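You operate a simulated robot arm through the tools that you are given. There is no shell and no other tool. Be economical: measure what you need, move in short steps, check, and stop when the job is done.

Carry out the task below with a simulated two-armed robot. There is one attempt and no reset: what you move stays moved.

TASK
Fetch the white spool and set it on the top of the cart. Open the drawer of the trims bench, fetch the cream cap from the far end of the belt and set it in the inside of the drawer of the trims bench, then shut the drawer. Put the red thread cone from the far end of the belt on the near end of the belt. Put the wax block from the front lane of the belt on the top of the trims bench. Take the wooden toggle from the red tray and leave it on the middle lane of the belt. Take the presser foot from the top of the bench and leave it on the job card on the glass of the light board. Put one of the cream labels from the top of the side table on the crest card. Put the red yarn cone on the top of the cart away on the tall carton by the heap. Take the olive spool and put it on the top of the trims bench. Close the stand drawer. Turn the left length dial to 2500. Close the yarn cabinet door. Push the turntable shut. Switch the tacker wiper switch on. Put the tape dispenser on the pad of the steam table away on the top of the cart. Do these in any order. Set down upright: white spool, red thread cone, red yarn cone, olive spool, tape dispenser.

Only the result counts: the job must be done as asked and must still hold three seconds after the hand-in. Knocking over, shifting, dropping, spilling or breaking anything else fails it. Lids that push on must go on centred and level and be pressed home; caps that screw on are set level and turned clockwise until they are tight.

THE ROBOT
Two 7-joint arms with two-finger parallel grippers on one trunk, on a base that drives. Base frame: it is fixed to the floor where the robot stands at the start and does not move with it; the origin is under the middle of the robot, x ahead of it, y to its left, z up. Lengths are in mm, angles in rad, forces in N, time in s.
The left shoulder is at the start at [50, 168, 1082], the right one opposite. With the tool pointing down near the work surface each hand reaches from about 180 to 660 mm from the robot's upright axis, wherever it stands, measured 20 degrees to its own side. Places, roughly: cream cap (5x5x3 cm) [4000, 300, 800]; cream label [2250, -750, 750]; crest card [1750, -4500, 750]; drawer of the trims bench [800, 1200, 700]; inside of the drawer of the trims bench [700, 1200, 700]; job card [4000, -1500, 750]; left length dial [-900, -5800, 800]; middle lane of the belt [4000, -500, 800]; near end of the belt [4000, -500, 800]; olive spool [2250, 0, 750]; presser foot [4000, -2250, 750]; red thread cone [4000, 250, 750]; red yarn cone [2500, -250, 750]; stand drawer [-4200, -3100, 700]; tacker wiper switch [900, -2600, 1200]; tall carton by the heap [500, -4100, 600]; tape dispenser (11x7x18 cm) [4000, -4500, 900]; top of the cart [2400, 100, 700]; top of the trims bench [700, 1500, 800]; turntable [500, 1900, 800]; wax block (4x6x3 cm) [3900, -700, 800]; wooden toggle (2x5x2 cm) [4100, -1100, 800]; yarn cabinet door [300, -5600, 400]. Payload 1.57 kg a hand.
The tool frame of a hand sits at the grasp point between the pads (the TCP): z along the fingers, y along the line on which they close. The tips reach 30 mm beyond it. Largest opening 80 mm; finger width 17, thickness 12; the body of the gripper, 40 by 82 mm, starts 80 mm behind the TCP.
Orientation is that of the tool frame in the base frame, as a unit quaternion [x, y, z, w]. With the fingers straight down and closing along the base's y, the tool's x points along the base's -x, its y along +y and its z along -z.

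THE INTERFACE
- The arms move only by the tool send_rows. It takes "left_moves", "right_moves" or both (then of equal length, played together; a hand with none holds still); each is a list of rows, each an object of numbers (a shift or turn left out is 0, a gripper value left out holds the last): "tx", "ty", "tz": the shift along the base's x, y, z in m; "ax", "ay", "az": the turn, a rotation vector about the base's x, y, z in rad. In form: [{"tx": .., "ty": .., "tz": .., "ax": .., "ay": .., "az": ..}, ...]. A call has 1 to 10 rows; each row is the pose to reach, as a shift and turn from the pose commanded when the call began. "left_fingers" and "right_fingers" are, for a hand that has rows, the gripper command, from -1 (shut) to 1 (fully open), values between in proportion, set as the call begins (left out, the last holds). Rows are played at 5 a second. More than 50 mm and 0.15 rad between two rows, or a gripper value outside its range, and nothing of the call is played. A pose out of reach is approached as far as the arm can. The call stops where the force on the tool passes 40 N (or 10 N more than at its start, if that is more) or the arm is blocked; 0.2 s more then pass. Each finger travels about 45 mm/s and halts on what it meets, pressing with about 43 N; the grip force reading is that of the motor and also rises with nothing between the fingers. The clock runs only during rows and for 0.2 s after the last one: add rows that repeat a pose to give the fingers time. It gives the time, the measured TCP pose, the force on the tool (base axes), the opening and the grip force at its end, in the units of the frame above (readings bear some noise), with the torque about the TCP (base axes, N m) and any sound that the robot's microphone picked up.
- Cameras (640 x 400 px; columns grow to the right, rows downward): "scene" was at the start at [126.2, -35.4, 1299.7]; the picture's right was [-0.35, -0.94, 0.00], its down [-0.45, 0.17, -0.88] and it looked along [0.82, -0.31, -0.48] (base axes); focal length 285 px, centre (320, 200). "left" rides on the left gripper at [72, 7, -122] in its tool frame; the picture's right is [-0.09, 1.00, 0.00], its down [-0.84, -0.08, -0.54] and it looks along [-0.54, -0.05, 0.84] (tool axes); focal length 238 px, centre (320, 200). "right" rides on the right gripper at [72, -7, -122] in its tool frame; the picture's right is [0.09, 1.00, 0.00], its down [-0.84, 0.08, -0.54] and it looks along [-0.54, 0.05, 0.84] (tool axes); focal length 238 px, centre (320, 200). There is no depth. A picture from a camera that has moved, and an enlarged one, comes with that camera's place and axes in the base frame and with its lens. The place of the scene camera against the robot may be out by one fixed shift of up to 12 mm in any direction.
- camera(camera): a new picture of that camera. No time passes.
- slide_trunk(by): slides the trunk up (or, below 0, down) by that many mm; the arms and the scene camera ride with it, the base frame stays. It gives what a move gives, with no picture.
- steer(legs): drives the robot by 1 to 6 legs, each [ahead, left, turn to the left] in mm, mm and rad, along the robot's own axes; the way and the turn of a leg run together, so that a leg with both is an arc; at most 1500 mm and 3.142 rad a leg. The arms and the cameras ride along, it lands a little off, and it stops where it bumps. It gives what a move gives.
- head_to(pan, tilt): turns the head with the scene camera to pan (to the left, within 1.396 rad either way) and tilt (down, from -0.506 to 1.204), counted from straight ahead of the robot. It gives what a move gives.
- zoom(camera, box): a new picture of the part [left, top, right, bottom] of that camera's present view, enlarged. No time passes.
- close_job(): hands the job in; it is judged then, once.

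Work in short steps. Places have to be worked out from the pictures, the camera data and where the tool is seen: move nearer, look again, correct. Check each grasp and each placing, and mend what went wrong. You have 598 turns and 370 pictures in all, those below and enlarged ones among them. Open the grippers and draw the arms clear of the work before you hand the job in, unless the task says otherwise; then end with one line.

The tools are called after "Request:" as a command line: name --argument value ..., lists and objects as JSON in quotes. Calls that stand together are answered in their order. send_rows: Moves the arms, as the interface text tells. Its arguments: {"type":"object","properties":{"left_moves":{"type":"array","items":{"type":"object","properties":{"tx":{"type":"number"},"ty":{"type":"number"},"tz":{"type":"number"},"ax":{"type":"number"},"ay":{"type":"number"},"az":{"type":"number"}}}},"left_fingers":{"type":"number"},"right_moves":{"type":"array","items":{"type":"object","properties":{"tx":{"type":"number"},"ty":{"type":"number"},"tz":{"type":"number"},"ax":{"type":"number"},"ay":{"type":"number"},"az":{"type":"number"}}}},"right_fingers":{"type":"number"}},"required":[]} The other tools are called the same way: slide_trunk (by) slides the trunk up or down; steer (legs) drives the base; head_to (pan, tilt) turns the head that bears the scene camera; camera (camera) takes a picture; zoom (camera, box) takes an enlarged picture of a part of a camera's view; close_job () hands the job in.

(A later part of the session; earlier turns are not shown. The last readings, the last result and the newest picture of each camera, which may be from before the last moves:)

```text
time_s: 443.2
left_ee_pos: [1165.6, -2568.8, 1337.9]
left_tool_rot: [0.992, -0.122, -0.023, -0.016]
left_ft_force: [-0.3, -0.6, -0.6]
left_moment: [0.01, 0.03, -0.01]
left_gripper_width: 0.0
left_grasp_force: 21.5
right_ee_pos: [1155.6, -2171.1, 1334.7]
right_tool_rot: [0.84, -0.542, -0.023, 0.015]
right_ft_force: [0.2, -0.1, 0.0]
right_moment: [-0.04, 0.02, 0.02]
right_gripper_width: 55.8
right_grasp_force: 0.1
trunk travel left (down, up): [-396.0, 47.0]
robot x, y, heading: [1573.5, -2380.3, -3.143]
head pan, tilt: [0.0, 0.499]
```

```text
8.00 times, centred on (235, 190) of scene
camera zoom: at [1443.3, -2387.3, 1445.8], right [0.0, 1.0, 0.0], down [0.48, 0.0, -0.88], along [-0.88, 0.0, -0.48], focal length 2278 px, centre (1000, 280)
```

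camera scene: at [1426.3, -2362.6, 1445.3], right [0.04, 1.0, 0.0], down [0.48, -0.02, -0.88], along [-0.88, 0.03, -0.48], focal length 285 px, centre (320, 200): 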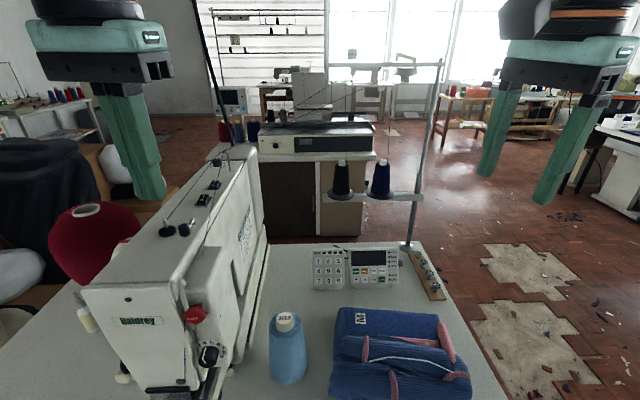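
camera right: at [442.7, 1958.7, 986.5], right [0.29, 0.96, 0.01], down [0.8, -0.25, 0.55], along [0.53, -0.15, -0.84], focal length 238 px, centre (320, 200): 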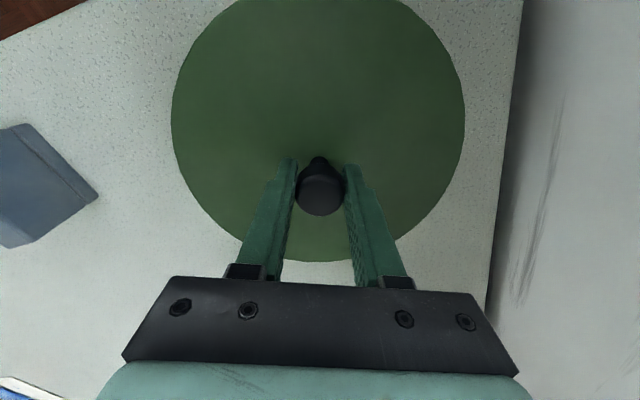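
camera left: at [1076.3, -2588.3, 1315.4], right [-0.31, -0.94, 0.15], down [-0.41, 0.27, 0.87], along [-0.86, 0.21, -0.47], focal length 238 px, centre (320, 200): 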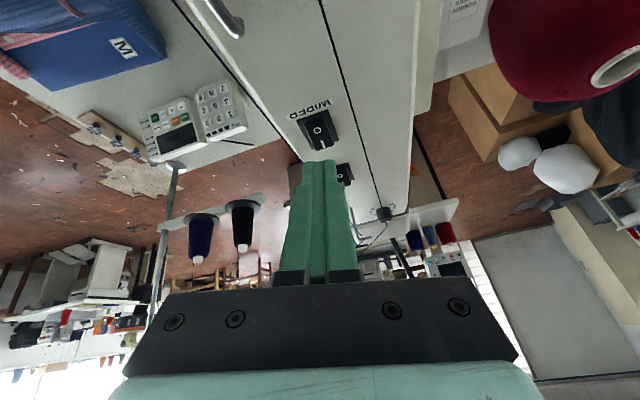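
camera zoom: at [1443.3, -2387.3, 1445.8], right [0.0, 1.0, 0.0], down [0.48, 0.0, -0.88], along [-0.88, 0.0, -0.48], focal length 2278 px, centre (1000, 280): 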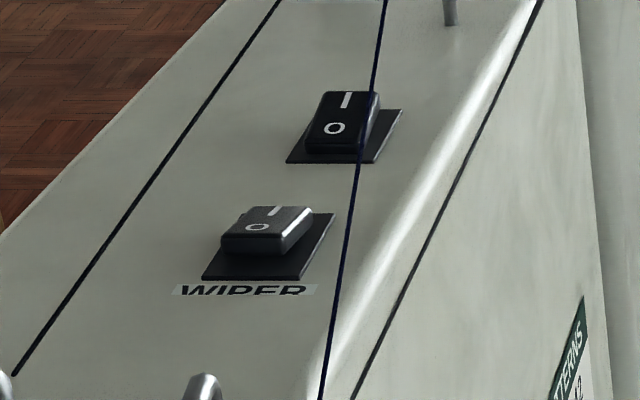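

Wiper is on. Next I look south: turn left 90°, back away from the table first.

Request:
steer --legs '[[-250, 0, 0], [0, 0, 1.57]]'

Request:
head_to --pan 0 --tilt 0.25

Request:
camera --camera "scene"

```text
time_s: 448.8
left_ee_pos: [1997.7, -2795.7, 1337.7]
left_tool_rot: [0.797, 0.603, -0.029, 0.004]
left_ft_force: [0.2, -0.3, 1.5]
left_moment: [0.0, 0.02, 0.0]
left_gripper_width: 0.0
left_grasp_force: 21.1
right_ee_pos: [1600.8, -2794.8, 1336.2]
right_tool_rot: [0.98, 0.196, -0.006, 0.027]
right_ft_force: [-0.1, -0.2, 0.5]
right_moment: [-0.02, 0.0, 0.05]
right_gripper_width: 55.8
right_grasp_force: 0.0
trunk travel left (down, up): [-396.0, 47.0]
robot x, y, heading: [1825.7, -2381.7, -1.599]
head pan, tilt: [0.0, 0.499]
```

```text
time_s: 449.5
left_ee_pos: [1997.6, -2797.0, 1337.4]
left_tool_rot: [0.798, 0.602, -0.03, 0.004]
left_ft_force: [0.5, 0.5, -0.3]
left_moment: [0.0, -0.01, 0.04]
left_gripper_width: 0.0
left_grasp_force: 20.6
right_ee_pos: [1599.4, -2795.6, 1336.8]
right_tool_rot: [0.981, 0.194, -0.007, 0.027]
right_ft_force: [0.1, -0.2, -0.9]
right_moment: [-0.02, 0.01, -0.01]
right_gripper_width: 55.9
right_grasp_force: 0.1
trunk travel left (down, up): [-396.0, 47.0]
robot x, y, heading: [1827.3, -2383.3, -1.603]
head pan, tilt: [0.0, 0.25]
```

```text
253 pictures are left
camera scene: at [1821.3, -2520.8, 1468.8], right [-1.0, 0.03, 0.0], down [0.01, 0.25, -0.97], along [-0.03, -0.97, -0.25], focal length 285 px, centre (320, 200)
```

scene: 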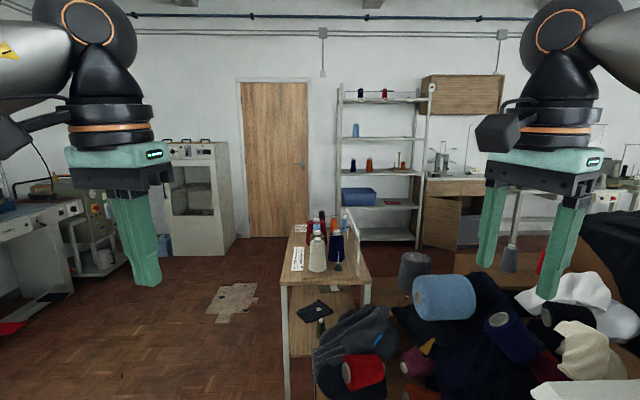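

The yarn cabinet door is ajar at the far right under a bench, the small table with cones stands mid-way. I drive down the aisle x≈2280 to y≈-4950 and look west.

Request:
steer --legs '[[0, 420, 0.03], [1500, 0, 0], [1050, 0, 0], [0, 0, -1.57]]'

Request:
camera --camera "scene"

```text
time_s: 468.0
left_ee_pos: [1858.3, -5160.7, 1336.6]
left_tool_rot: [0.994, -0.101, -0.024, -0.017]
left_ft_force: [0.5, 0.6, 0.1]
left_moment: [0.02, 0.0, 0.02]
left_gripper_width: 0.1
left_grasp_force: 21.4
right_ee_pos: [1831.7, -4764.7, 1335.7]
right_tool_rot: [0.851, -0.524, -0.023, 0.016]
right_ft_force: [0.6, -0.2, -0.7]
right_moment: [0.02, 0.03, 0.01]
right_gripper_width: 55.8
right_grasp_force: 0.0
trunk travel left (down, up): [-396.0, 47.0]
robot x, y, heading: [2257.0, -4960.2, -3.093]
head pan, tilt: [0.0, 0.25]
```

```text
252 pictures are left
camera scene: at [2125.0, -4967.7, 1468.9], right [-0.05, 1.0, 0.0], down [0.25, 0.01, -0.97], along [-0.97, -0.04, -0.25], focal length 285 px, centre (320, 200)
```

scene: 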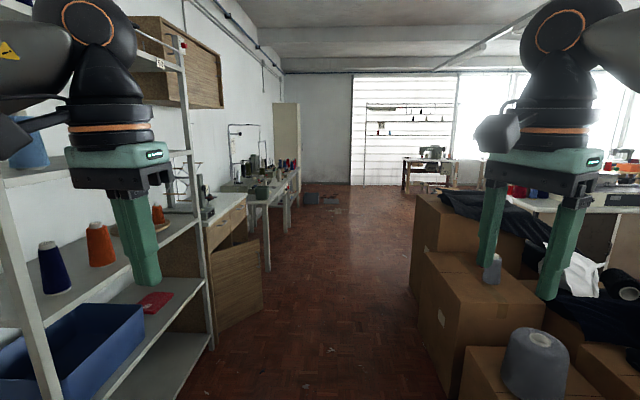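

West view: the cabinet door projects into the aisle at about (100–300, -5500). I straighten and drive 1000 closer to see the hinge.

Request:
steer --legs '[[0, 0, -0.045], [1000, 0, 0]]'

Request:
head_to --pan 0.4 --tilt 0.5

Request:
camera --camera "scene"

```text
time_s: 473.5
left_ee_pos: [864.8, -5156.3, 1337.4]
left_tool_rot: [0.993, -0.116, -0.023, -0.017]
left_ft_force: [0.1, -0.3, -0.6]
left_moment: [0.01, 0.0, -0.02]
left_gripper_width: 0.1
left_grasp_force: 21.3
right_ee_pos: [851.5, -4758.0, 1336.5]
right_tool_rot: [0.843, -0.537, -0.023, 0.016]
right_ft_force: [-0.3, -0.1, 0.1]
right_moment: [0.02, -0.02, 0.0]
right_gripper_width: 56.0
right_grasp_force: 0.0
trunk travel left (down, up): [-396.0, 47.0]
robot x, y, heading: [1270.1, -4964.9, -3.128]
head pan, tilt: [0.0, 0.25]
```

```text
time_s: 474.4
left_ee_pos: [866.3, -5156.5, 1337.3]
left_tool_rot: [0.993, -0.115, -0.024, -0.017]
left_ft_force: [-0.1, 0.4, -0.4]
left_moment: [0.0, 0.01, 0.0]
left_gripper_width: 0.2
left_grasp_force: 21.3
right_ee_pos: [850.8, -4758.2, 1336.4]
right_tool_rot: [0.843, -0.537, -0.023, 0.016]
right_ft_force: [-0.1, 0.4, -0.2]
right_moment: [-0.02, 0.01, 0.0]
right_gripper_width: 55.9
right_grasp_force: 0.0
trunk travel left (down, up): [-396.0, 47.0]
robot x, y, heading: [1272.9, -4965.9, -3.125]
head pan, tilt: [0.4, 0.499]
```

```text
251 pictures are left
camera scene: at [1148.7, -5006.3, 1445.8], right [-0.4, 0.92, 0.0], down [0.44, 0.19, -0.88], along [-0.8, -0.35, -0.48], focal length 285 px, centre (320, 200)
```

scene: 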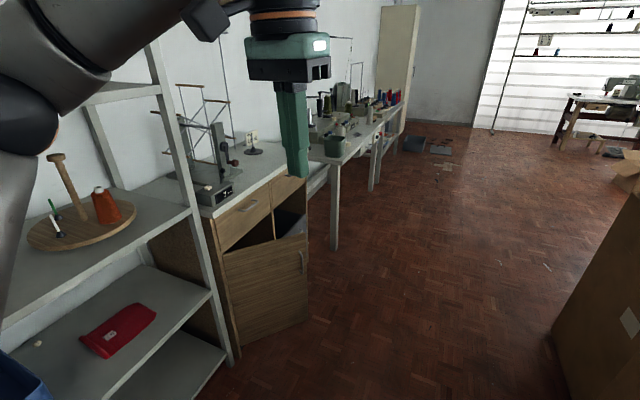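

Door: hinge at ≈(503, -5752), free edge ≈(200, -5497), open ~40°, top z≈660. I drive to (415, -5150) facing the cabinet.

Request:
steer --legs '[[850, 0, 0], [0, 0, 1.557], [180, 0, 0]]'

Request:
head_to --pan 0 --tilt 0.9

Request:
camera --camera "scene"

```text
time_s: 483.8
left_ee_pos: [602.5, -5569.3, 1336.4]
left_tool_rot: [0.789, 0.614, -0.029, 0.004]
left_ft_force: [0.6, -0.7, 0.2]
left_moment: [0.04, 0.03, -0.02]
left_gripper_width: 0.0
left_grasp_force: 21.0
right_ee_pos: [204.6, -5577.9, 1335.9]
right_tool_rot: [0.978, 0.209, -0.006, 0.028]
right_ft_force: [0.1, -1.3, 0.5]
right_moment: [0.0, 0.0, 0.0]
right_gripper_width: 56.0
right_grasp_force: 0.0
trunk travel left (down, up): [-396.0, 47.0]
robot x, y, heading: [421.9, -5160.5, -1.571]
head pan, tilt: [0.4, 0.499]
```

```text
time_s: 484.6
left_ee_pos: [602.6, -5569.0, 1336.9]
left_tool_rot: [0.789, 0.614, -0.029, 0.005]
left_ft_force: [-0.3, 0.5, -0.4]
left_moment: [0.02, 0.02, 0.01]
left_gripper_width: 0.0
left_grasp_force: 21.5
right_ee_pos: [205.8, -5577.8, 1335.8]
right_tool_rot: [0.978, 0.208, -0.006, 0.027]
right_ft_force: [-0.3, 0.0, 0.2]
right_moment: [0.02, -0.02, 0.0]
right_gripper_width: 56.1
right_grasp_force: 0.0
trunk travel left (down, up): [-396.0, 47.0]
robot x, y, heading: [424.4, -5159.9, -1.573]
head pan, tilt: [0.0, 0.901]
```

```text
250 pictures are left
camera scene: at [419.9, -5279.1, 1411.9], right [-1.0, 0.0, 0.0], down [0.0, 0.78, -0.62], along [0.0, -0.62, -0.78], focal length 285 px, centre (320, 200)
```

scene: 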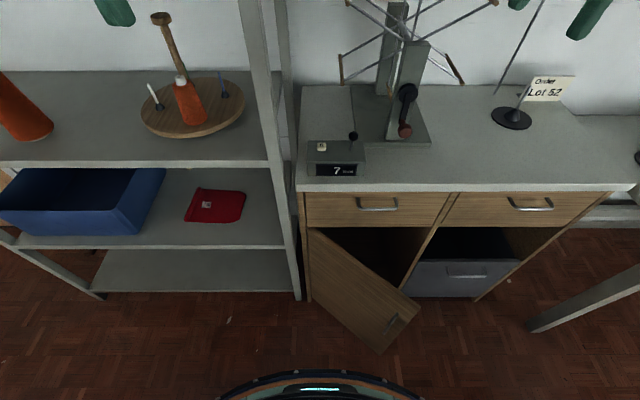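

I lower the trunk almost fully, then turn the right tool to face the cabinet, closing the fingers and drawing the hand back.

Request:
slide_trunk --by -380

Request:
send_rows --right_moves '[{"az": 0.145, "ty": 0.02}, {"az": 0.29, "ty": 0.04}, {"az": 0.435, "ty": 0.06}, {"az": 0.58, "ty": 0.08}, {"az": 0.725, "ty": 0.1}, {"az": 0.87, "ty": 0.12}, {"az": 1.015, "ty": 0.14}, {"az": 1.15, "ty": 0.15}]' --right_fingers -1

Request:
send_rows --right_moves '[{"ax": -0.13, "tz": -0.02}, {"ax": -0.26, "tz": -0.06}, {"ax": -0.39, "tz": -0.1}, {"ax": -0.52, "tz": -0.14}, {"ax": -0.65, "tz": -0.18}, {"ax": -0.78, "tz": -0.22}]'

Request:
camera --camera "scene"

```text
time_s: 488.3
left_ee_pos: [602.5, -5568.2, 956.9]
left_tool_rot: [0.789, 0.614, -0.029, 0.007]
left_ft_force: [-0.1, 0.4, 0.4]
left_moment: [0.02, 0.01, -0.01]
left_gripper_width: 0.0
left_grasp_force: 21.4
right_ee_pos: [203.4, -5576.8, 956.2]
right_tool_rot: [0.978, 0.208, -0.006, 0.027]
right_ft_force: [0.0, 0.9, 0.5]
right_moment: [0.05, 0.04, 0.02]
right_gripper_width: 56.1
right_grasp_force: 0.1
trunk travel left (down, up): [-16.0, 427.0]
robot x, y, heading: [419.3, -5157.6, -1.568]
head pan, tilt: [0.0, 0.901]
```

```text
time_s: 490.1
left_ee_pos: [602.2, -5568.4, 956.8]
left_tool_rot: [0.789, 0.614, -0.029, 0.005]
left_ft_force: [-0.3, -0.7, -0.8]
left_moment: [0.0, -0.03, -0.02]
left_gripper_width: 0.1
left_grasp_force: 21.7
right_ee_pos: [205.2, -5426.7, 956.0]
right_tool_rot: [0.706, 0.707, 0.01, 0.026]
right_ft_force: [0.7, 0.5, 0.1]
right_moment: [0.0, 0.02, 0.03]
right_gripper_width: 0.1
right_grasp_force: 20.9
trunk travel left (down, up): [-16.0, 427.0]
robot x, y, heading: [421.0, -5159.6, -1.575]
head pan, tilt: [0.0, 0.901]
```

```text
time_s: 491.5
left_ee_pos: [602.7, -5568.5, 957.0]
left_tool_rot: [0.789, 0.614, -0.029, 0.005]
left_ft_force: [-0.3, 0.9, 0.0]
left_moment: [0.02, 0.02, 0.0]
left_gripper_width: 0.0
left_grasp_force: 20.8
right_ee_pos: [215.0, -5548.5, 809.3]
right_tool_rot: [0.645, 0.658, -0.258, 0.292]
right_ft_force: [0.4, -0.6, -0.2]
right_moment: [0.0, -0.04, 0.0]
right_gripper_width: 0.1
right_grasp_force: 21.2
right hand out of reach, approached as far as the arm can: row 4, 5, 6
trunk travel left (down, up): [-16.0, 427.0]
robot x, y, heading: [419.4, -5162.2, -1.568]
head pan, tilt: [0.0, 0.901]
```

```text
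249 pictures are left
camera scene: at [419.9, -5279.4, 1031.8], right [-1.0, 0.0, 0.0], down [0.0, 0.78, -0.62], along [0.0, -0.62, -0.78], focal length 285 px, centre (320, 200)
```

scene: 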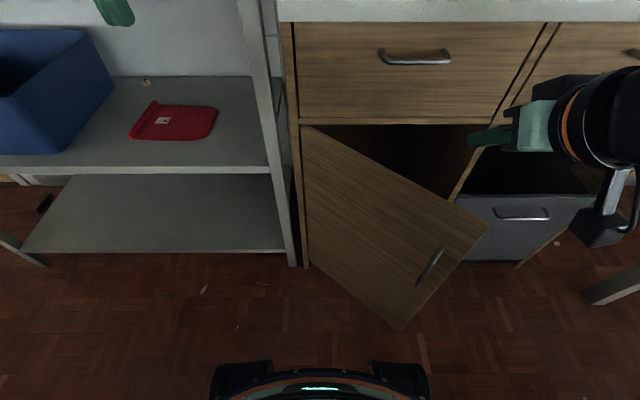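

The hand can't come that close while tilted; I back the base 110 mm and lower the hand to z≈610 in front of the door.

Request:
steer --legs '[[-110, 0, 0]]'

Request:
send_rows --right_moves '[{"tx": 0.005, "tz": -0.045}, {"tx": 0.01, "tz": -0.09}, {"tx": 0.015, "tz": -0.135}, {"tx": 0.02, "tz": -0.18}]'

Request:
camera --camera "scene"

```text
time_s: 492.7
left_ee_pos: [603.5, -5460.6, 956.7]
left_tool_rot: [0.789, 0.613, -0.029, 0.005]
left_ft_force: [-0.1, 0.4, 0.1]
left_moment: [-0.01, 0.0, 0.02]
left_gripper_width: 0.2
left_grasp_force: 20.8
right_ee_pos: [213.2, -5439.5, 811.5]
right_tool_rot: [0.644, 0.658, -0.259, 0.293]
right_ft_force: [0.1, -0.2, 0.2]
right_moment: [-0.01, 0.01, 0.03]
right_gripper_width: 0.0
right_grasp_force: 21.3
trunk travel left (down, up): [-16.0, 427.0]
robot x, y, heading: [422.1, -5052.3, -1.573]
head pan, tilt: [0.0, 0.901]
```

```text
time_s: 493.7
left_ee_pos: [604.1, -5460.5, 957.0]
left_tool_rot: [0.79, 0.613, -0.03, 0.005]
left_ft_force: [-0.5, 0.0, -0.6]
left_moment: [-0.03, 0.01, -0.02]
left_gripper_width: 0.3
left_grasp_force: 21.5
right_ee_pos: [235.6, -5451.3, 623.6]
right_tool_rot: [0.644, 0.658, -0.258, 0.293]
right_ft_force: [-0.1, 0.3, 0.2]
right_moment: [-0.02, 0.01, -0.03]
right_gripper_width: 0.0
right_grasp_force: 21.2
right hand out of reach, approached as far as the arm can: row 1, 2, 3, 4
trunk travel left (down, up): [-16.0, 427.0]
robot x, y, heading: [417.6, -5052.0, -1.573]
head pan, tilt: [0.0, 0.901]
```

```text
248 pictures are left
camera scene: at [420.1, -5170.6, 1031.9], right [-1.0, 0.0, 0.0], down [0.0, 0.78, -0.62], along [0.0, -0.62, -0.78], focal length 285 px, centre (320, 200)
```

scene: 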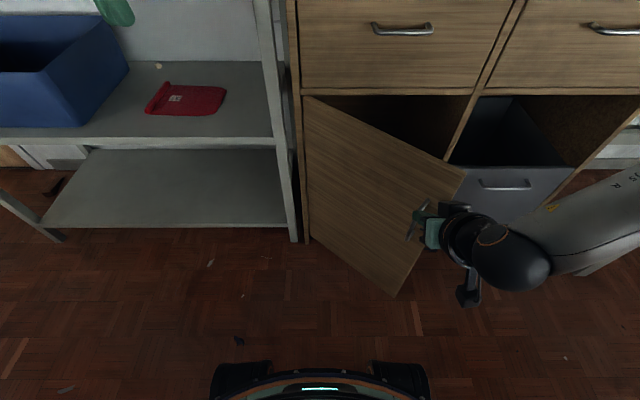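

The hand is in front of the door's face. I push by driving forward 200 mm.

Request:
steer --legs '[[200, 0, 0]]'

Request:
camera --camera "scene"

```text
time_s: 495.3
left_ee_pos: [604.1, -5659.0, 958.1]
left_tool_rot: [0.788, 0.614, -0.029, 0.005]
left_ft_force: [0.9, 0.6, 0.1]
left_moment: [0.01, 0.03, -0.01]
left_gripper_width: 0.0
left_grasp_force: 21.7
right_ee_pos: [236.5, -5653.5, 624.0]
right_tool_rot: [0.644, 0.658, -0.258, 0.292]
right_ft_force: [-0.5, -0.5, -0.3]
right_moment: [-0.01, -0.01, 0.0]
right_gripper_width: 0.1
right_grasp_force: 22.0
trunk travel left (down, up): [-16.0, 427.0]
robot x, y, heading: [417.6, -5251.2, -1.573]
head pan, tilt: [0.0, 0.901]
```

```text
247 pictures are left
camera scene: at [419.9, -5370.2, 1031.9], right [-1.0, 0.0, 0.0], down [0.0, 0.78, -0.62], along [0.0, -0.62, -0.78], focal length 285 px, centre (320, 200)
```

scene: 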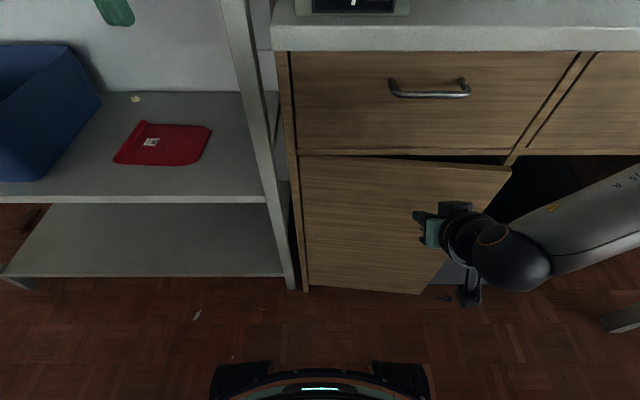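

Closing well. Another 60 mm.

Request:
steer --legs '[[60, 0, 0]]'

Request:
camera --camera "scene"

```text
time_s: 496.3
left_ee_pos: [603.6, -5719.0, 956.3]
left_tool_rot: [0.789, 0.614, -0.029, 0.006]
left_ft_force: [0.0, -0.3, -0.4]
left_moment: [0.0, -0.03, 0.0]
left_gripper_width: 0.1
left_grasp_force: 21.4
right_ee_pos: [236.4, -5711.3, 624.3]
right_tool_rot: [0.644, 0.658, -0.258, 0.292]
right_ft_force: [0.0, -0.4, -0.1]
right_moment: [-0.02, 0.0, 0.01]
right_gripper_width: 0.0
right_grasp_force: 20.7
trunk travel left (down, up): [-16.0, 427.0]
robot x, y, heading: [419.8, -5309.2, -1.574]
head pan, tilt: [0.0, 0.901]
```

```text
246 pictures are left
camera scene: at [419.8, -5429.5, 1031.9], right [-1.0, 0.0, 0.0], down [0.0, 0.78, -0.62], along [0.0, -0.62, -0.78], focal length 285 px, centre (320, 200)
```

scene: 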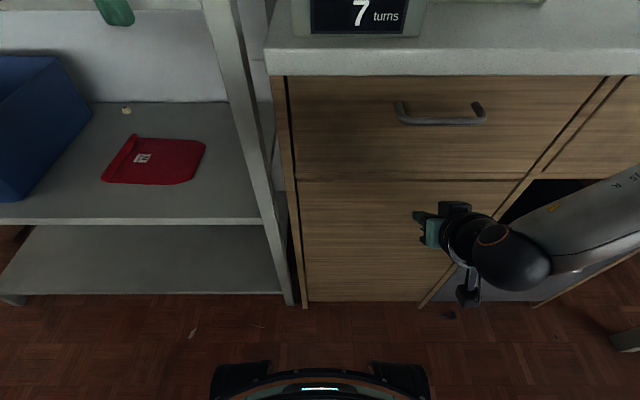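

Nearly shut, no force yet. I drive a little more until resistance.

Request:
steer --legs '[[30, 0, 0]]'

Request:
zoom --camera "scene" --box '[270, 160, 540, 330]'

```text
time_s: 497.1
left_ee_pos: [604.0, -5739.8, 956.4]
left_tool_rot: [0.788, 0.615, -0.028, 0.006]
left_ft_force: [-0.1, -0.2, -0.3]
left_moment: [0.0, -0.02, 0.01]
left_gripper_width: 0.0
left_grasp_force: 21.5
right_ee_pos: [236.7, -5724.8, 622.4]
right_tool_rot: [0.646, 0.661, -0.251, 0.288]
right_ft_force: [0.0, 0.6, 0.0]
right_moment: [0.01, -0.01, 0.04]
right_gripper_width: 0.3
right_grasp_force: 21.3
trunk travel left (down, up): [-16.0, 427.0]
robot x, y, heading: [415.3, -5332.7, -1.57]
head pan, tilt: [0.0, 0.901]
stopped in leg 1: the force on the tool passed its limit (the readings are from after the stop); the commanded pose is now the measured one
```

```text
2.35 times, centred on (405, 245) of scene
camera zoom: at [419.7, -5449.9, 1031.8], right [-1.0, 0.0, 0.0], down [0.0, 0.78, -0.62], along [0.0, -0.62, -0.78], focal length 670 px, centre (120, 94)
```

zoom: 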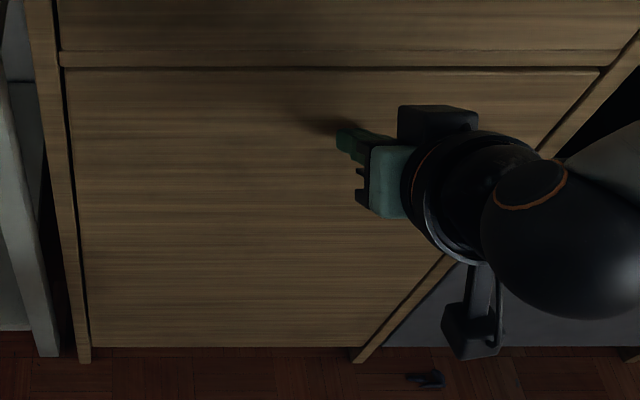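

The door met its hard stop — shut. I back off, raise the trunk and right hand, and check the door.

Request:
steer --legs '[[-300, 0, 0]]'

Request:
slide_trunk --by 230

Request:
camera --camera "scene"

```text
time_s: 499.2
left_ee_pos: [604.0, -5440.5, 956.8]
left_tool_rot: [0.788, 0.615, -0.028, 0.005]
left_ft_force: [-1.0, -0.7, 0.1]
left_moment: [0.02, -0.01, -0.02]
left_gripper_width: 0.0
left_grasp_force: 21.4
right_ee_pos: [237.9, -5426.9, 622.1]
right_tool_rot: [0.644, 0.663, -0.25, 0.289]
right_ft_force: [-0.1, -0.8, 0.3]
right_moment: [-0.02, 0.02, -0.01]
right_gripper_width: 0.1
right_grasp_force: 21.0
trunk travel left (down, up): [-16.0, 427.0]
robot x, y, heading: [420.1, -5032.7, -1.57]
head pan, tilt: [0.0, 0.901]
```

```text
time_s: 501.6
left_ee_pos: [603.3, -5441.2, 1187.1]
left_tool_rot: [0.788, 0.615, -0.028, 0.005]
left_ft_force: [0.0, 0.2, 0.3]
left_moment: [-0.02, -0.01, -0.01]
left_gripper_width: 0.1
left_grasp_force: 21.4
right_ee_pos: [237.7, -5427.2, 851.3]
right_tool_rot: [0.645, 0.662, -0.251, 0.288]
right_ft_force: [-0.4, -0.1, -0.2]
right_moment: [-0.03, -0.02, 0.01]
right_gripper_width: 0.3
right_grasp_force: 20.7
trunk travel left (down, up): [-246.0, 197.0]
robot x, y, heading: [417.8, -5032.0, -1.57]
head pan, tilt: [0.0, 0.901]
```

```text
244 pictures are left
camera scene: at [420.2, -5151.9, 1261.8], right [-1.0, 0.0, 0.0], down [0.0, 0.78, -0.62], along [0.0, -0.62, -0.78], focal length 285 px, centre (320, 200)
```

scene: 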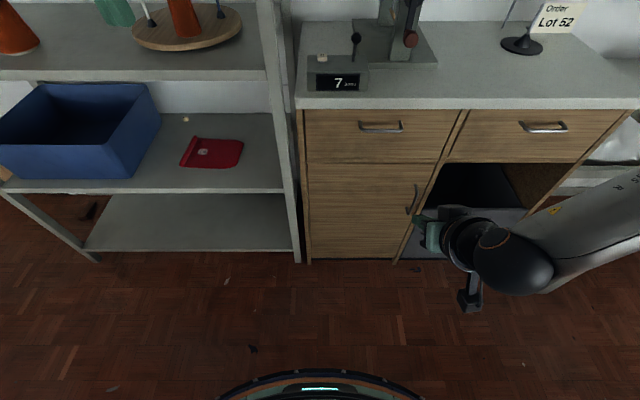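

Door shut. I untilt the right tool and drive west to the benches with the length dials.

Request:
send_rows --right_moves '[{"ax": 0.13, "tz": 0.03}, {"ax": 0.26, "tz": 0.06}, {"ax": 0.39, "tz": 0.09}, {"ax": 0.52, "tz": 0.12}, {"ax": 0.65, "tz": 0.15}, {"ax": 0.74, "tz": 0.19}]'

Request:
steer --legs '[[0, -1200, 0]]'

Request:
head_to --pan 0 --tilt 0.45

Request:
camera --camera "scene"

```text
time_s: 503.0
left_ee_pos: [605.4, -5440.2, 1187.0]
left_tool_rot: [0.787, 0.616, -0.028, 0.005]
left_ft_force: [0.4, -0.2, -0.6]
left_moment: [0.01, -0.04, -0.02]
left_gripper_width: 0.0
left_grasp_force: 21.0
right_ee_pos: [239.7, -5426.0, 1043.3]
right_tool_rot: [0.705, 0.708, 0.005, 0.035]
right_ft_force: [0.6, -0.6, -0.1]
right_moment: [-0.01, -0.02, 0.01]
right_gripper_width: 0.0
right_grasp_force: 21.7
trunk travel left (down, up): [-246.0, 197.0]
robot x, y, heading: [414.5, -5031.7, -1.572]
head pan, tilt: [0.0, 0.901]
```

```text
time_s: 509.1
left_ee_pos: [-590.6, -5451.5, 1187.7]
left_tool_rot: [0.781, 0.624, -0.028, 0.005]
left_ft_force: [0.6, -0.5, 0.1]
left_moment: [-0.04, -0.01, 0.0]
left_gripper_width: 0.2
left_grasp_force: 21.0
right_ee_pos: [-956.4, -5446.1, 1043.5]
right_tool_rot: [0.697, 0.716, 0.004, 0.036]
right_ft_force: [-0.3, 0.8, -0.3]
right_moment: [-0.03, -0.04, 0.03]
right_gripper_width: 0.0
right_grasp_force: 21.9
trunk travel left (down, up): [-246.0, 197.0]
robot x, y, heading: [-784.7, -5048.8, -1.545]
head pan, tilt: [0.0, 0.901]
```

```text
time_s: 510.0
left_ee_pos: [-590.4, -5449.3, 1186.2]
left_tool_rot: [0.781, 0.624, -0.029, 0.006]
left_ft_force: [0.7, -0.4, -0.1]
left_moment: [-0.02, 0.02, 0.03]
left_gripper_width: 0.0
left_grasp_force: 21.9
right_ee_pos: [-956.1, -5444.7, 1042.9]
right_tool_rot: [0.696, 0.717, 0.006, 0.036]
right_ft_force: [-0.1, -0.4, 0.0]
right_moment: [-0.04, 0.01, -0.03]
right_gripper_width: 0.0
right_grasp_force: 21.0
trunk travel left (down, up): [-246.0, 197.0]
robot x, y, heading: [-785.5, -5047.3, -1.549]
head pan, tilt: [0.0, 0.45]
```

```text
243 pictures are left
camera scene: at [-780.7, -5182.5, 1300.1], right [-1.0, -0.02, 0.0], down [-0.01, 0.44, -0.9], along [0.02, -0.9, -0.44], focal length 285 px, centre (320, 200)
```

scene: 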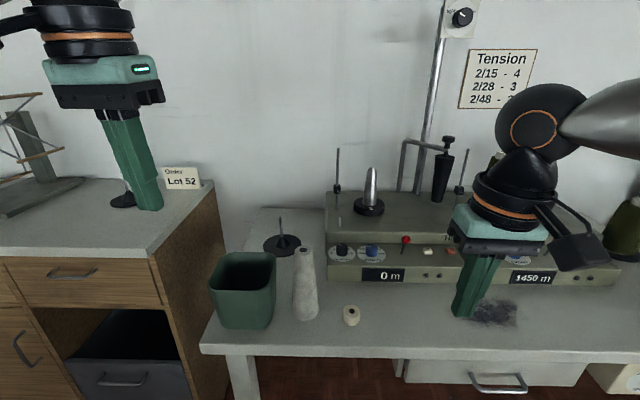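

Request:
zoom --camera "scene" --box '[310, 215, 450, 300]'

Request:
zoom --camera "scene" --box '[310, 130, 640, 330]'

```text
4.57 times, centred on (380, 258) of scene
camera zoom: at [-780.7, -5182.5, 1300.1], right [-1.0, -0.02, 0.0], down [-0.01, 0.44, -0.9], along [0.02, -0.9, -0.44], focal length 1302 px, centre (46, -63)
```

zoom: 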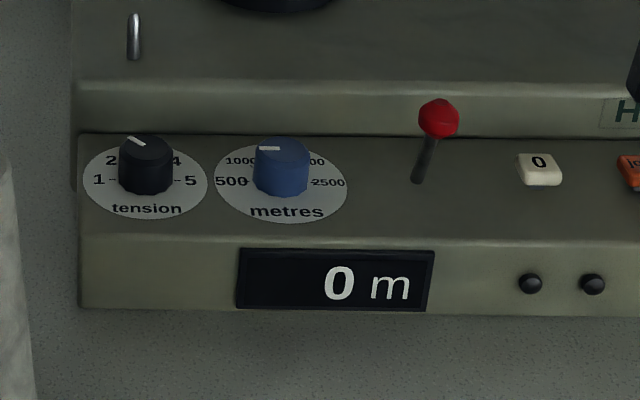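

```text
1.94 times, centred on (475, 230) of scene
camera zoom: at [-780.7, -5182.5, 1300.1], right [-1.0, -0.02, 0.0], down [-0.01, 0.44, -0.9], along [0.02, -0.9, -0.44], focal length 552 px, centre (19, 142)
```

zoom: 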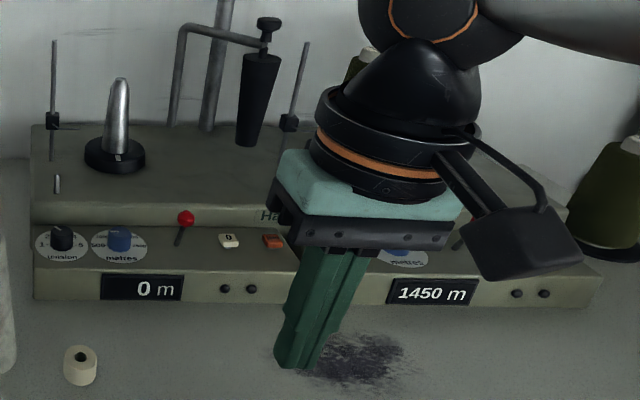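

The left length dial is the blue "metres" knob, pointing left to 500; 2500 is at the right (half a turn clockwise). I drive to (-713, -5215).

Request:
steer --legs '[[0, 70, -0.022], [165, 0, 0]]'

Request:
send_rows --right_moves '[{"ty": -0.03, "az": 0.0}, {"ty": -0.06, "tz": -0.02}, {"ty": -0.09, "tz": -0.04}]' --right_fingers 0.3

Request:
camera --camera "right"

Request:
camera --camera "scene"

```text
time_s: 512.1
left_ee_pos: [-528.7, -5619.1, 1187.7]
left_tool_rot: [0.787, 0.616, -0.028, 0.004]
left_ft_force: [-0.2, -0.9, 0.6]
left_moment: [0.02, 0.0, 0.0]
left_gripper_width: 0.0
left_grasp_force: 21.4
right_ee_pos: [-894.0, -5605.3, 1044.0]
right_tool_rot: [0.704, 0.709, 0.005, 0.036]
right_ft_force: [-0.5, -0.2, -0.1]
right_moment: [0.03, -0.03, 0.0]
right_gripper_width: 0.0
right_grasp_force: 21.8
trunk travel left (down, up): [-246.0, 197.0]
robot x, y, heading: [-715.6, -5207.8, -1.571]
head pan, tilt: [0.0, 0.45]
```

```text
time_s: 512.9
left_ee_pos: [-528.8, -5618.5, 1186.8]
left_tool_rot: [0.787, 0.616, -0.028, 0.005]
left_ft_force: [-0.4, 0.4, -0.3]
left_moment: [0.01, -0.03, 0.01]
left_gripper_width: 0.0
left_grasp_force: 20.8
right_ee_pos: [-894.7, -5695.8, 1005.0]
right_tool_rot: [0.704, 0.709, 0.005, 0.036]
right_ft_force: [0.1, -0.4, 0.8]
right_moment: [-0.02, -0.01, -0.01]
right_gripper_width: 51.9
right_grasp_force: 0.0
trunk travel left (down, up): [-246.0, 197.0]
robot x, y, heading: [-713.6, -5211.1, -1.569]
head pan, tilt: [0.0, 0.45]
```

```text
240 pictures are left
camera right: at [-908.2, -5619.0, 1122.4], right [0.99, 0.1, 0.05], down [0.05, -0.81, 0.58], along [0.1, -0.57, -0.81], focal length 238 px, centre (320, 200)
```

right: 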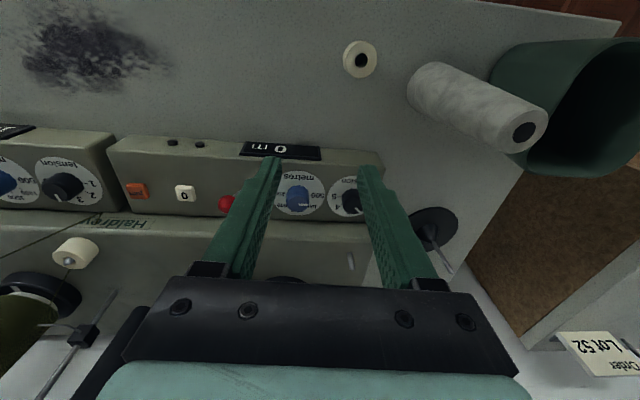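

```text
239 pictures are left
camera scene: at [-713.5, -5346.9, 1300.1], right [-1.0, 0.0, 0.0], down [0.0, 0.44, -0.9], along [0.0, -0.9, -0.44], focal length 285 px, centre (320, 200)
```

scene: 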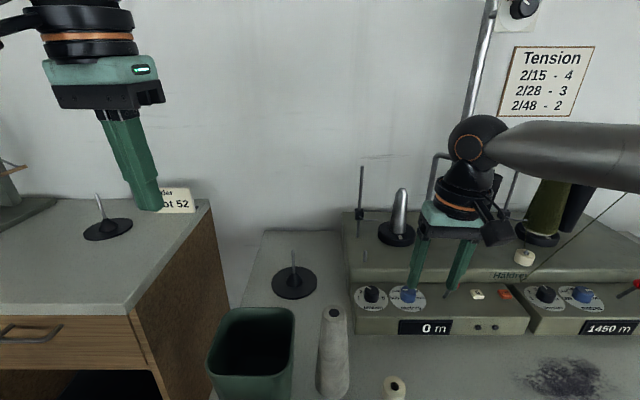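

Knob top ≈ (-905, -5816, 845). I step 25 mm closer and extend the right hand above it with a 44 mm opening.

Request:
steer --legs '[[25, 0, 0]]'

Request:
send_rows --right_moves '[{"ty": -0.03, "tz": -0.02, "ay": 0.03}, {"ty": -0.06, "tz": -0.045, "tx": -0.003, "ay": 0.058}, {"ty": -0.085, "tz": -0.07, "tx": -0.006, "ay": 0.058}, {"ty": -0.095, "tz": -0.09, "tx": -0.008, "ay": 0.058}]' --right_fingers 0.1

Request:
camera --camera "right"

```text
time_s: 513.7
left_ee_pos: [-529.6, -5644.3, 1186.8]
left_tool_rot: [0.788, 0.615, -0.028, 0.005]
left_ft_force: [1.0, -1.0, 0.0]
left_moment: [0.03, 0.0, 0.02]
left_gripper_width: 0.3
left_grasp_force: 20.8
right_ee_pos: [-894.0, -5719.7, 1004.7]
right_tool_rot: [0.705, 0.709, 0.006, 0.036]
right_ft_force: [0.0, -0.4, 0.0]
right_moment: [0.03, -0.01, -0.01]
right_gripper_width: 52.0
right_grasp_force: 0.1
trunk travel left (down, up): [-246.0, 197.0]
robot x, y, heading: [-712.1, -5232.8, -1.567]
head pan, tilt: [0.0, 0.45]
```

```text
time_s: 514.7
left_ee_pos: [-528.5, -5643.6, 1186.8]
left_tool_rot: [0.787, 0.616, -0.028, 0.005]
left_ft_force: [-0.1, -0.9, -0.3]
left_moment: [-0.02, 0.03, -0.02]
left_gripper_width: 0.2
left_grasp_force: 21.3
right_ee_pos: [-933.6, -5767.7, 925.5]
right_tool_rot: [0.705, 0.709, -0.015, 0.016]
right_ft_force: [0.5, -0.4, 0.1]
right_moment: [0.0, 0.0, 0.0]
right_gripper_width: 44.0
right_grasp_force: 0.1
right hand out of reach, approached as far as the arm can: row 1, 2, 3, 4
trunk travel left (down, up): [-246.0, 197.0]
robot x, y, heading: [-715.8, -5234.0, -1.573]
head pan, tilt: [0.0, 0.45]
```

```text
238 pictures are left
camera right: at [-939.6, -5691.1, 1044.9], right [0.99, 0.1, 0.0], down [0.08, -0.81, 0.58], along [0.06, -0.58, -0.82], focal length 238 px, centre (320, 200)
```

right: 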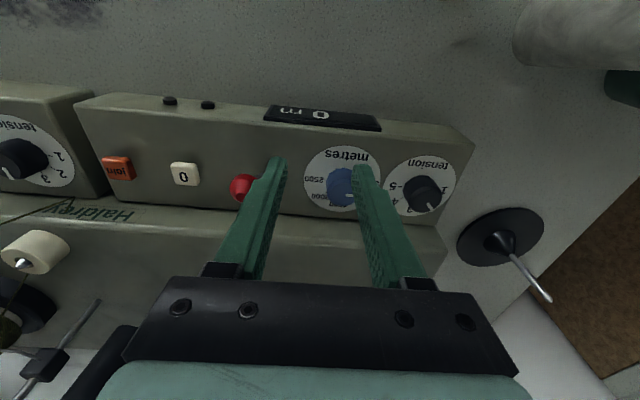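

From the data the right hand's reach behaves like a disc centred ~(170 ahead, 515 right) of radius ~460, so I strafe left 120 mm and retry.

Request:
steer --legs '[[0, 122, 0]]'

Request:
send_rows --right_moves '[{"tx": -0.03, "ty": -0.01}, {"tx": -0.06, "ty": -0.025}, {"tx": -0.09, "ty": -0.04}, {"tx": -0.093, "ty": -0.048, "tz": -0.02}]'

Request:
camera --camera "right"

```text
time_s: 515.9
left_ee_pos: [-408.4, -5642.3, 1186.3]
left_tool_rot: [0.787, 0.616, -0.03, 0.005]
left_ft_force: [1.5, 0.9, -0.7]
left_moment: [-0.01, 0.01, 0.02]
left_gripper_width: 0.0
left_grasp_force: 21.7
right_ee_pos: [-810.5, -5767.6, 926.3]
right_tool_rot: [0.705, 0.709, -0.016, 0.016]
right_ft_force: [-0.3, 0.3, 0.3]
right_moment: [0.0, 0.01, 0.0]
right_gripper_width: 44.3
right_grasp_force: 0.0
trunk travel left (down, up): [-246.0, 197.0]
robot x, y, heading: [-594.2, -5238.6, -1.568]
head pan, tilt: [0.0, 0.45]
```

```text
time_s: 516.9
left_ee_pos: [-407.6, -5643.5, 1186.5]
left_tool_rot: [0.787, 0.616, -0.028, 0.005]
left_ft_force: [-0.1, 0.8, -0.2]
left_moment: [0.03, 0.0, 0.0]
left_gripper_width: 0.0
left_grasp_force: 21.4
right_ee_pos: [-907.2, -5808.2, 907.1]
right_tool_rot: [0.705, 0.709, -0.016, 0.018]
right_ft_force: [0.1, 0.4, -0.2]
right_moment: [0.01, 0.01, -0.03]
right_gripper_width: 43.9
right_grasp_force: 0.1
right hand out of reach, approached as far as the arm can: row 4
trunk travel left (down, up): [-246.0, 197.0]
robot x, y, heading: [-592.9, -5233.4, -1.574]
head pan, tilt: [0.0, 0.45]
```

```text
237 pictures are left
camera right: at [-914.9, -5730.5, 1026.7], right [1.0, 0.1, 0.0], down [0.08, -0.81, 0.58], along [0.06, -0.58, -0.81], focal length 238 px, centre (320, 200)
```

right: 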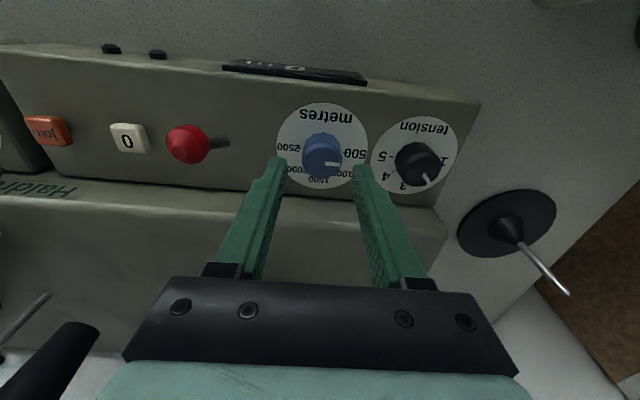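

Now the dial is clear: pointer toward 500 (+x), 2500 on the -x side. I zoom for the exact tick angles.

Request:
zoom --camera "right" --box '[265, 90, 385, 200]'

```text
3.64 times, centred on (325, 145) of right
camera zoom: at [-914.9, -5730.5, 1026.7], right [1.0, 0.1, 0.0], down [0.08, -0.81, 0.58], along [0.06, -0.58, -0.81], focal length 867 px, centre (302, 400)
```

zoom: 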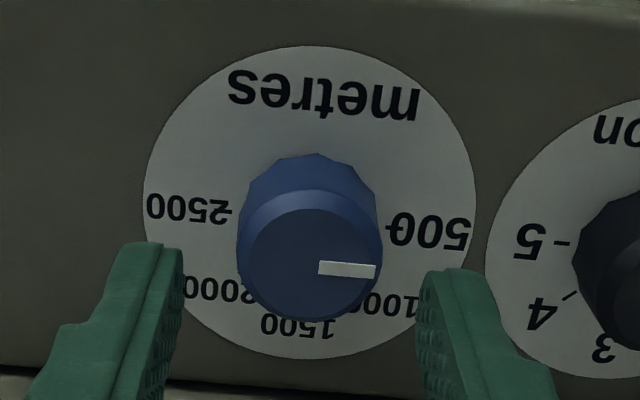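

Ticks are exactly 180° apart; knob axis (-903, -5821), top z≈847. I strafe 40 more, pre-rotate the wrist +1.0 rad and move over the knob.

Request:
steer --legs '[[0, 40, 0]]'

Request:
send_rows --right_moves '[{"tx": -0.018, "az": 0.14}, {"tx": -0.036, "ty": -0.004, "az": 0.28}, {"tx": -0.037, "ty": -0.008, "az": 0.42}, {"tx": -0.037, "ty": -0.013, "az": 0.56}, {"tx": -0.037, "ty": -0.013, "az": 0.7}, {"tx": -0.037, "ty": -0.013, "az": 0.84}, {"tx": -0.037, "ty": -0.013, "az": 1.0}]' --right_fingers 0.0

Request:
camera --camera "right"

```text
time_s: 517.8
left_ee_pos: [-367.4, -5642.4, 1187.3]
left_tool_rot: [0.787, 0.616, -0.03, 0.005]
left_ft_force: [0.8, 0.5, 0.7]
left_moment: [0.03, 0.04, -0.01]
left_gripper_width: 0.3
left_grasp_force: 20.5
right_ee_pos: [-866.5, -5808.1, 908.2]
right_tool_rot: [0.705, 0.709, -0.016, 0.017]
right_ft_force: [0.5, -0.8, -0.5]
right_moment: [0.0, 0.04, -0.02]
right_gripper_width: 44.1
right_grasp_force: 0.0
trunk travel left (down, up): [-246.0, 197.0]
robot x, y, heading: [-557.0, -5235.7, -1.566]
head pan, tilt: [0.0, 0.45]
```

```text
refused: row 7 steps farther than a row can; nothing moved
```

```text
235 pictures are left
camera right: at [-874.1, -5730.5, 1027.1], right [0.99, 0.1, 0.0], down [0.08, -0.81, 0.58], along [0.05, -0.58, -0.81], focal length 238 px, centre (320, 200)
```

right: 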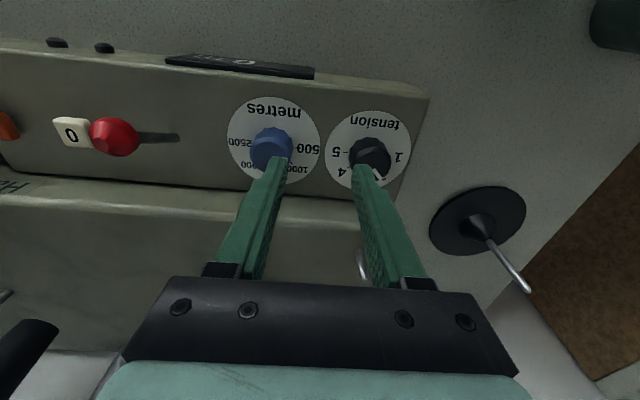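

Last step was 0.16 rad; I resend with 0.14 steps.

Request:
send_rows --right_moves '[{"tx": -0.018, "az": 0.14}, {"tx": -0.036, "ty": -0.004, "az": 0.28}, {"tx": -0.037, "ty": -0.008, "az": 0.42}, {"tx": -0.037, "ty": -0.013, "az": 0.56}, {"tx": -0.037, "ty": -0.013, "az": 0.7}, {"tx": -0.037, "ty": -0.013, "az": 0.84}, {"tx": -0.037, "ty": -0.013, "az": 0.98}]' --right_fingers 0.1

Request:
camera --camera "right"

```text
time_s: 519.4
left_ee_pos: [-368.0, -5642.5, 1188.6]
left_tool_rot: [0.787, 0.616, -0.029, 0.006]
left_ft_force: [0.3, -0.2, -0.5]
left_moment: [0.01, 0.03, 0.04]
left_gripper_width: 0.0
left_grasp_force: 21.2
right_ee_pos: [-905.9, -5811.8, 909.8]
right_tool_rot: [0.287, 0.958, -0.007, 0.023]
right_ft_force: [0.1, 0.2, 0.6]
right_moment: [0.03, -0.01, 0.01]
right_gripper_width: 44.0
right_grasp_force: 0.1
right hand out of reach, approached as far as the arm can: row 4, 5, 6, 7
trunk travel left (down, up): [-246.0, 197.0]
robot x, y, heading: [-554.8, -5235.7, -1.564]
head pan, tilt: [0.0, 0.45]
```

```text
234 pictures are left
camera right: at [-974.4, -5774.4, 1028.4], right [0.47, 0.88, -0.01], down [0.72, -0.38, 0.58], along [0.51, -0.28, -0.81], focal length 238 px, centre (320, 200)
```

right: 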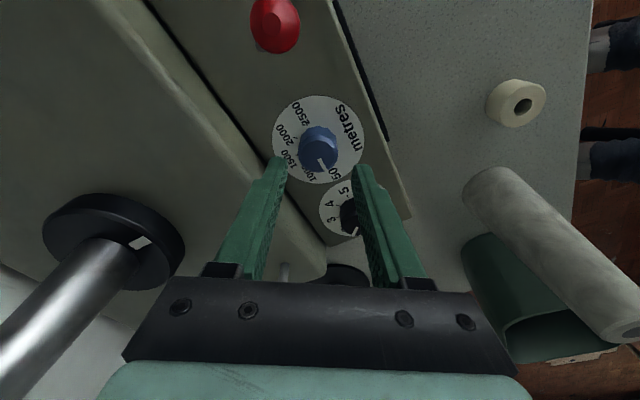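

9 mm short; I add a small forward tilt and continue.

Request:
send_rows --right_moves '[{"tx": 0.002, "ty": -0.004, "ax": -0.05}, {"tx": 0.003, "ty": -0.01, "ax": -0.12}, {"tx": 0.003, "ty": -0.01, "tz": -0.02, "ax": -0.12}]'

Request:
camera --camera "right"

```text
time_s: 520.2
left_ee_pos: [-367.8, -5644.1, 1186.2]
left_tool_rot: [0.787, 0.616, -0.028, 0.005]
left_ft_force: [0.0, 0.3, 0.7]
left_moment: [-0.03, 0.03, 0.01]
left_gripper_width: 0.2
left_grasp_force: 21.2
right_ee_pos: [-902.2, -5820.9, 890.6]
right_tool_rot: [0.286, 0.955, -0.065, 0.041]
right_ft_force: [0.4, 0.7, 2.2]
right_moment: [0.07, -0.06, 0.03]
right_gripper_width: 44.7
right_grasp_force: 0.0
trunk travel left (down, up): [-246.0, 197.0]
robot x, y, heading: [-553.7, -5234.7, -1.571]
head pan, tilt: [0.0, 0.45]
```

```text
233 pictures are left
camera right: at [-970.9, -5770.2, 1003.7], right [0.47, 0.87, -0.11], down [0.72, -0.31, 0.62], along [0.51, -0.37, -0.77], focal length 238 px, centre (320, 200)
```

right: 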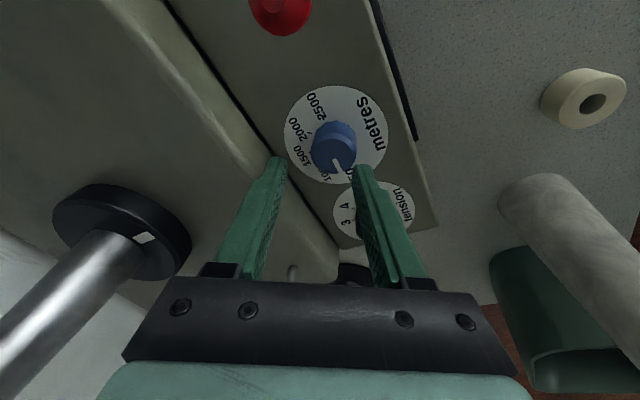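

The left finger is at the raised deck behind the dial, so only about ±0.4 rad of yaw is usable. I lift, set yaw to +0.38, and will turn in several short strokes.

Request:
send_rows --right_moves '[{"tz": 0.02}, {"tz": 0.025, "az": -0.14}, {"tz": 0.025, "az": -0.28}, {"tz": 0.025, "az": -0.42}, {"tz": 0.025, "az": -0.56}, {"tz": 0.025, "az": -0.6}]' --right_fingers 0.0

Request:
camera --camera "right"

```text
time_s: 521.6
left_ee_pos: [-368.6, -5644.0, 1187.2]
left_tool_rot: [0.787, 0.616, -0.029, 0.006]
left_ft_force: [0.5, -0.7, 0.6]
left_moment: [0.02, 0.0, 0.02]
left_gripper_width: 0.2
left_grasp_force: 21.3
right_ee_pos: [-902.4, -5822.3, 914.7]
right_tool_rot: [0.557, 0.827, -0.072, 0.019]
right_ft_force: [-0.4, -0.5, 0.3]
right_moment: [-0.04, -0.01, 0.0]
right_gripper_width: 40.1
right_grasp_force: 0.0
trunk travel left (down, up): [-246.0, 197.0]
robot x, y, heading: [-554.2, -5238.3, -1.576]
head pan, tilt: [0.0, 0.45]
```

```text
232 pictures are left
camera right: at [-929.6, -5741.3, 1028.5], right [0.88, 0.45, -0.11], down [0.42, -0.66, 0.62], along [0.21, -0.6, -0.78], focal length 238 px, centre (320, 200)
```

right: 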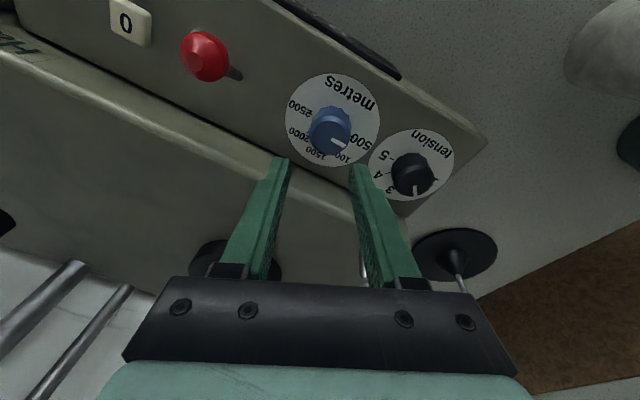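

Aligned; I descend to z≈858.

Request:
send_rows --right_moves '[{"tx": 0.001, "ty": 0.003, "tz": -0.025}, {"tx": 0.001, "ty": 0.003, "tz": -0.045}, {"tx": 0.001, "ty": 0.003, "tz": -0.057}]'

Request:
camera --camera "right"

```text
time_s: 522.5
left_ee_pos: [-368.0, -5639.9, 1188.1]
left_tool_rot: [0.788, 0.615, -0.029, 0.007]
left_ft_force: [0.3, 0.5, -0.8]
left_moment: [-0.01, -0.01, -0.05]
left_gripper_width: 0.1
left_grasp_force: 21.6
right_ee_pos: [-902.7, -5818.9, 868.3]
right_tool_rot: [0.556, 0.827, -0.078, 0.025]
right_ft_force: [-2.1, 12.4, 20.2]
right_moment: [0.7, -0.48, 0.35]
right_gripper_width: 41.2
right_grasp_force: 0.7
trunk travel left (down, up): [-246.0, 197.0]
robot x, y, heading: [-553.8, -5232.7, -1.567]
head pan, tilt: [0.0, 0.45]
stopped in row 3 (right hand): the force on the tool passed its limit (the readings are from after the stop); the commanded pose is now the measured one
```

```text
231 pictures are left
camera right: at [-929.7, -5736.5, 980.8], right [0.89, 0.45, -0.11], down [0.41, -0.65, 0.63], along [0.21, -0.61, -0.76], focal length 238 px, centre (320, 200)
```

right: 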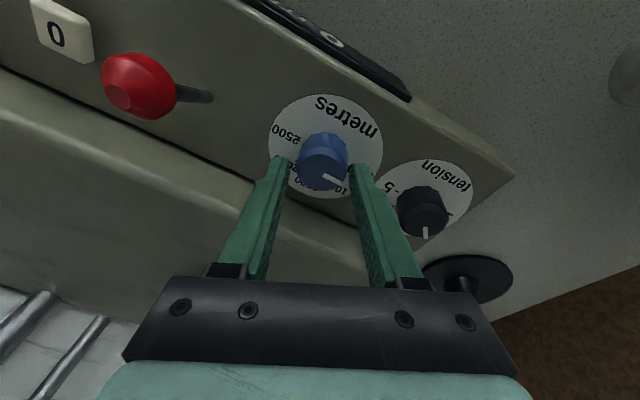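

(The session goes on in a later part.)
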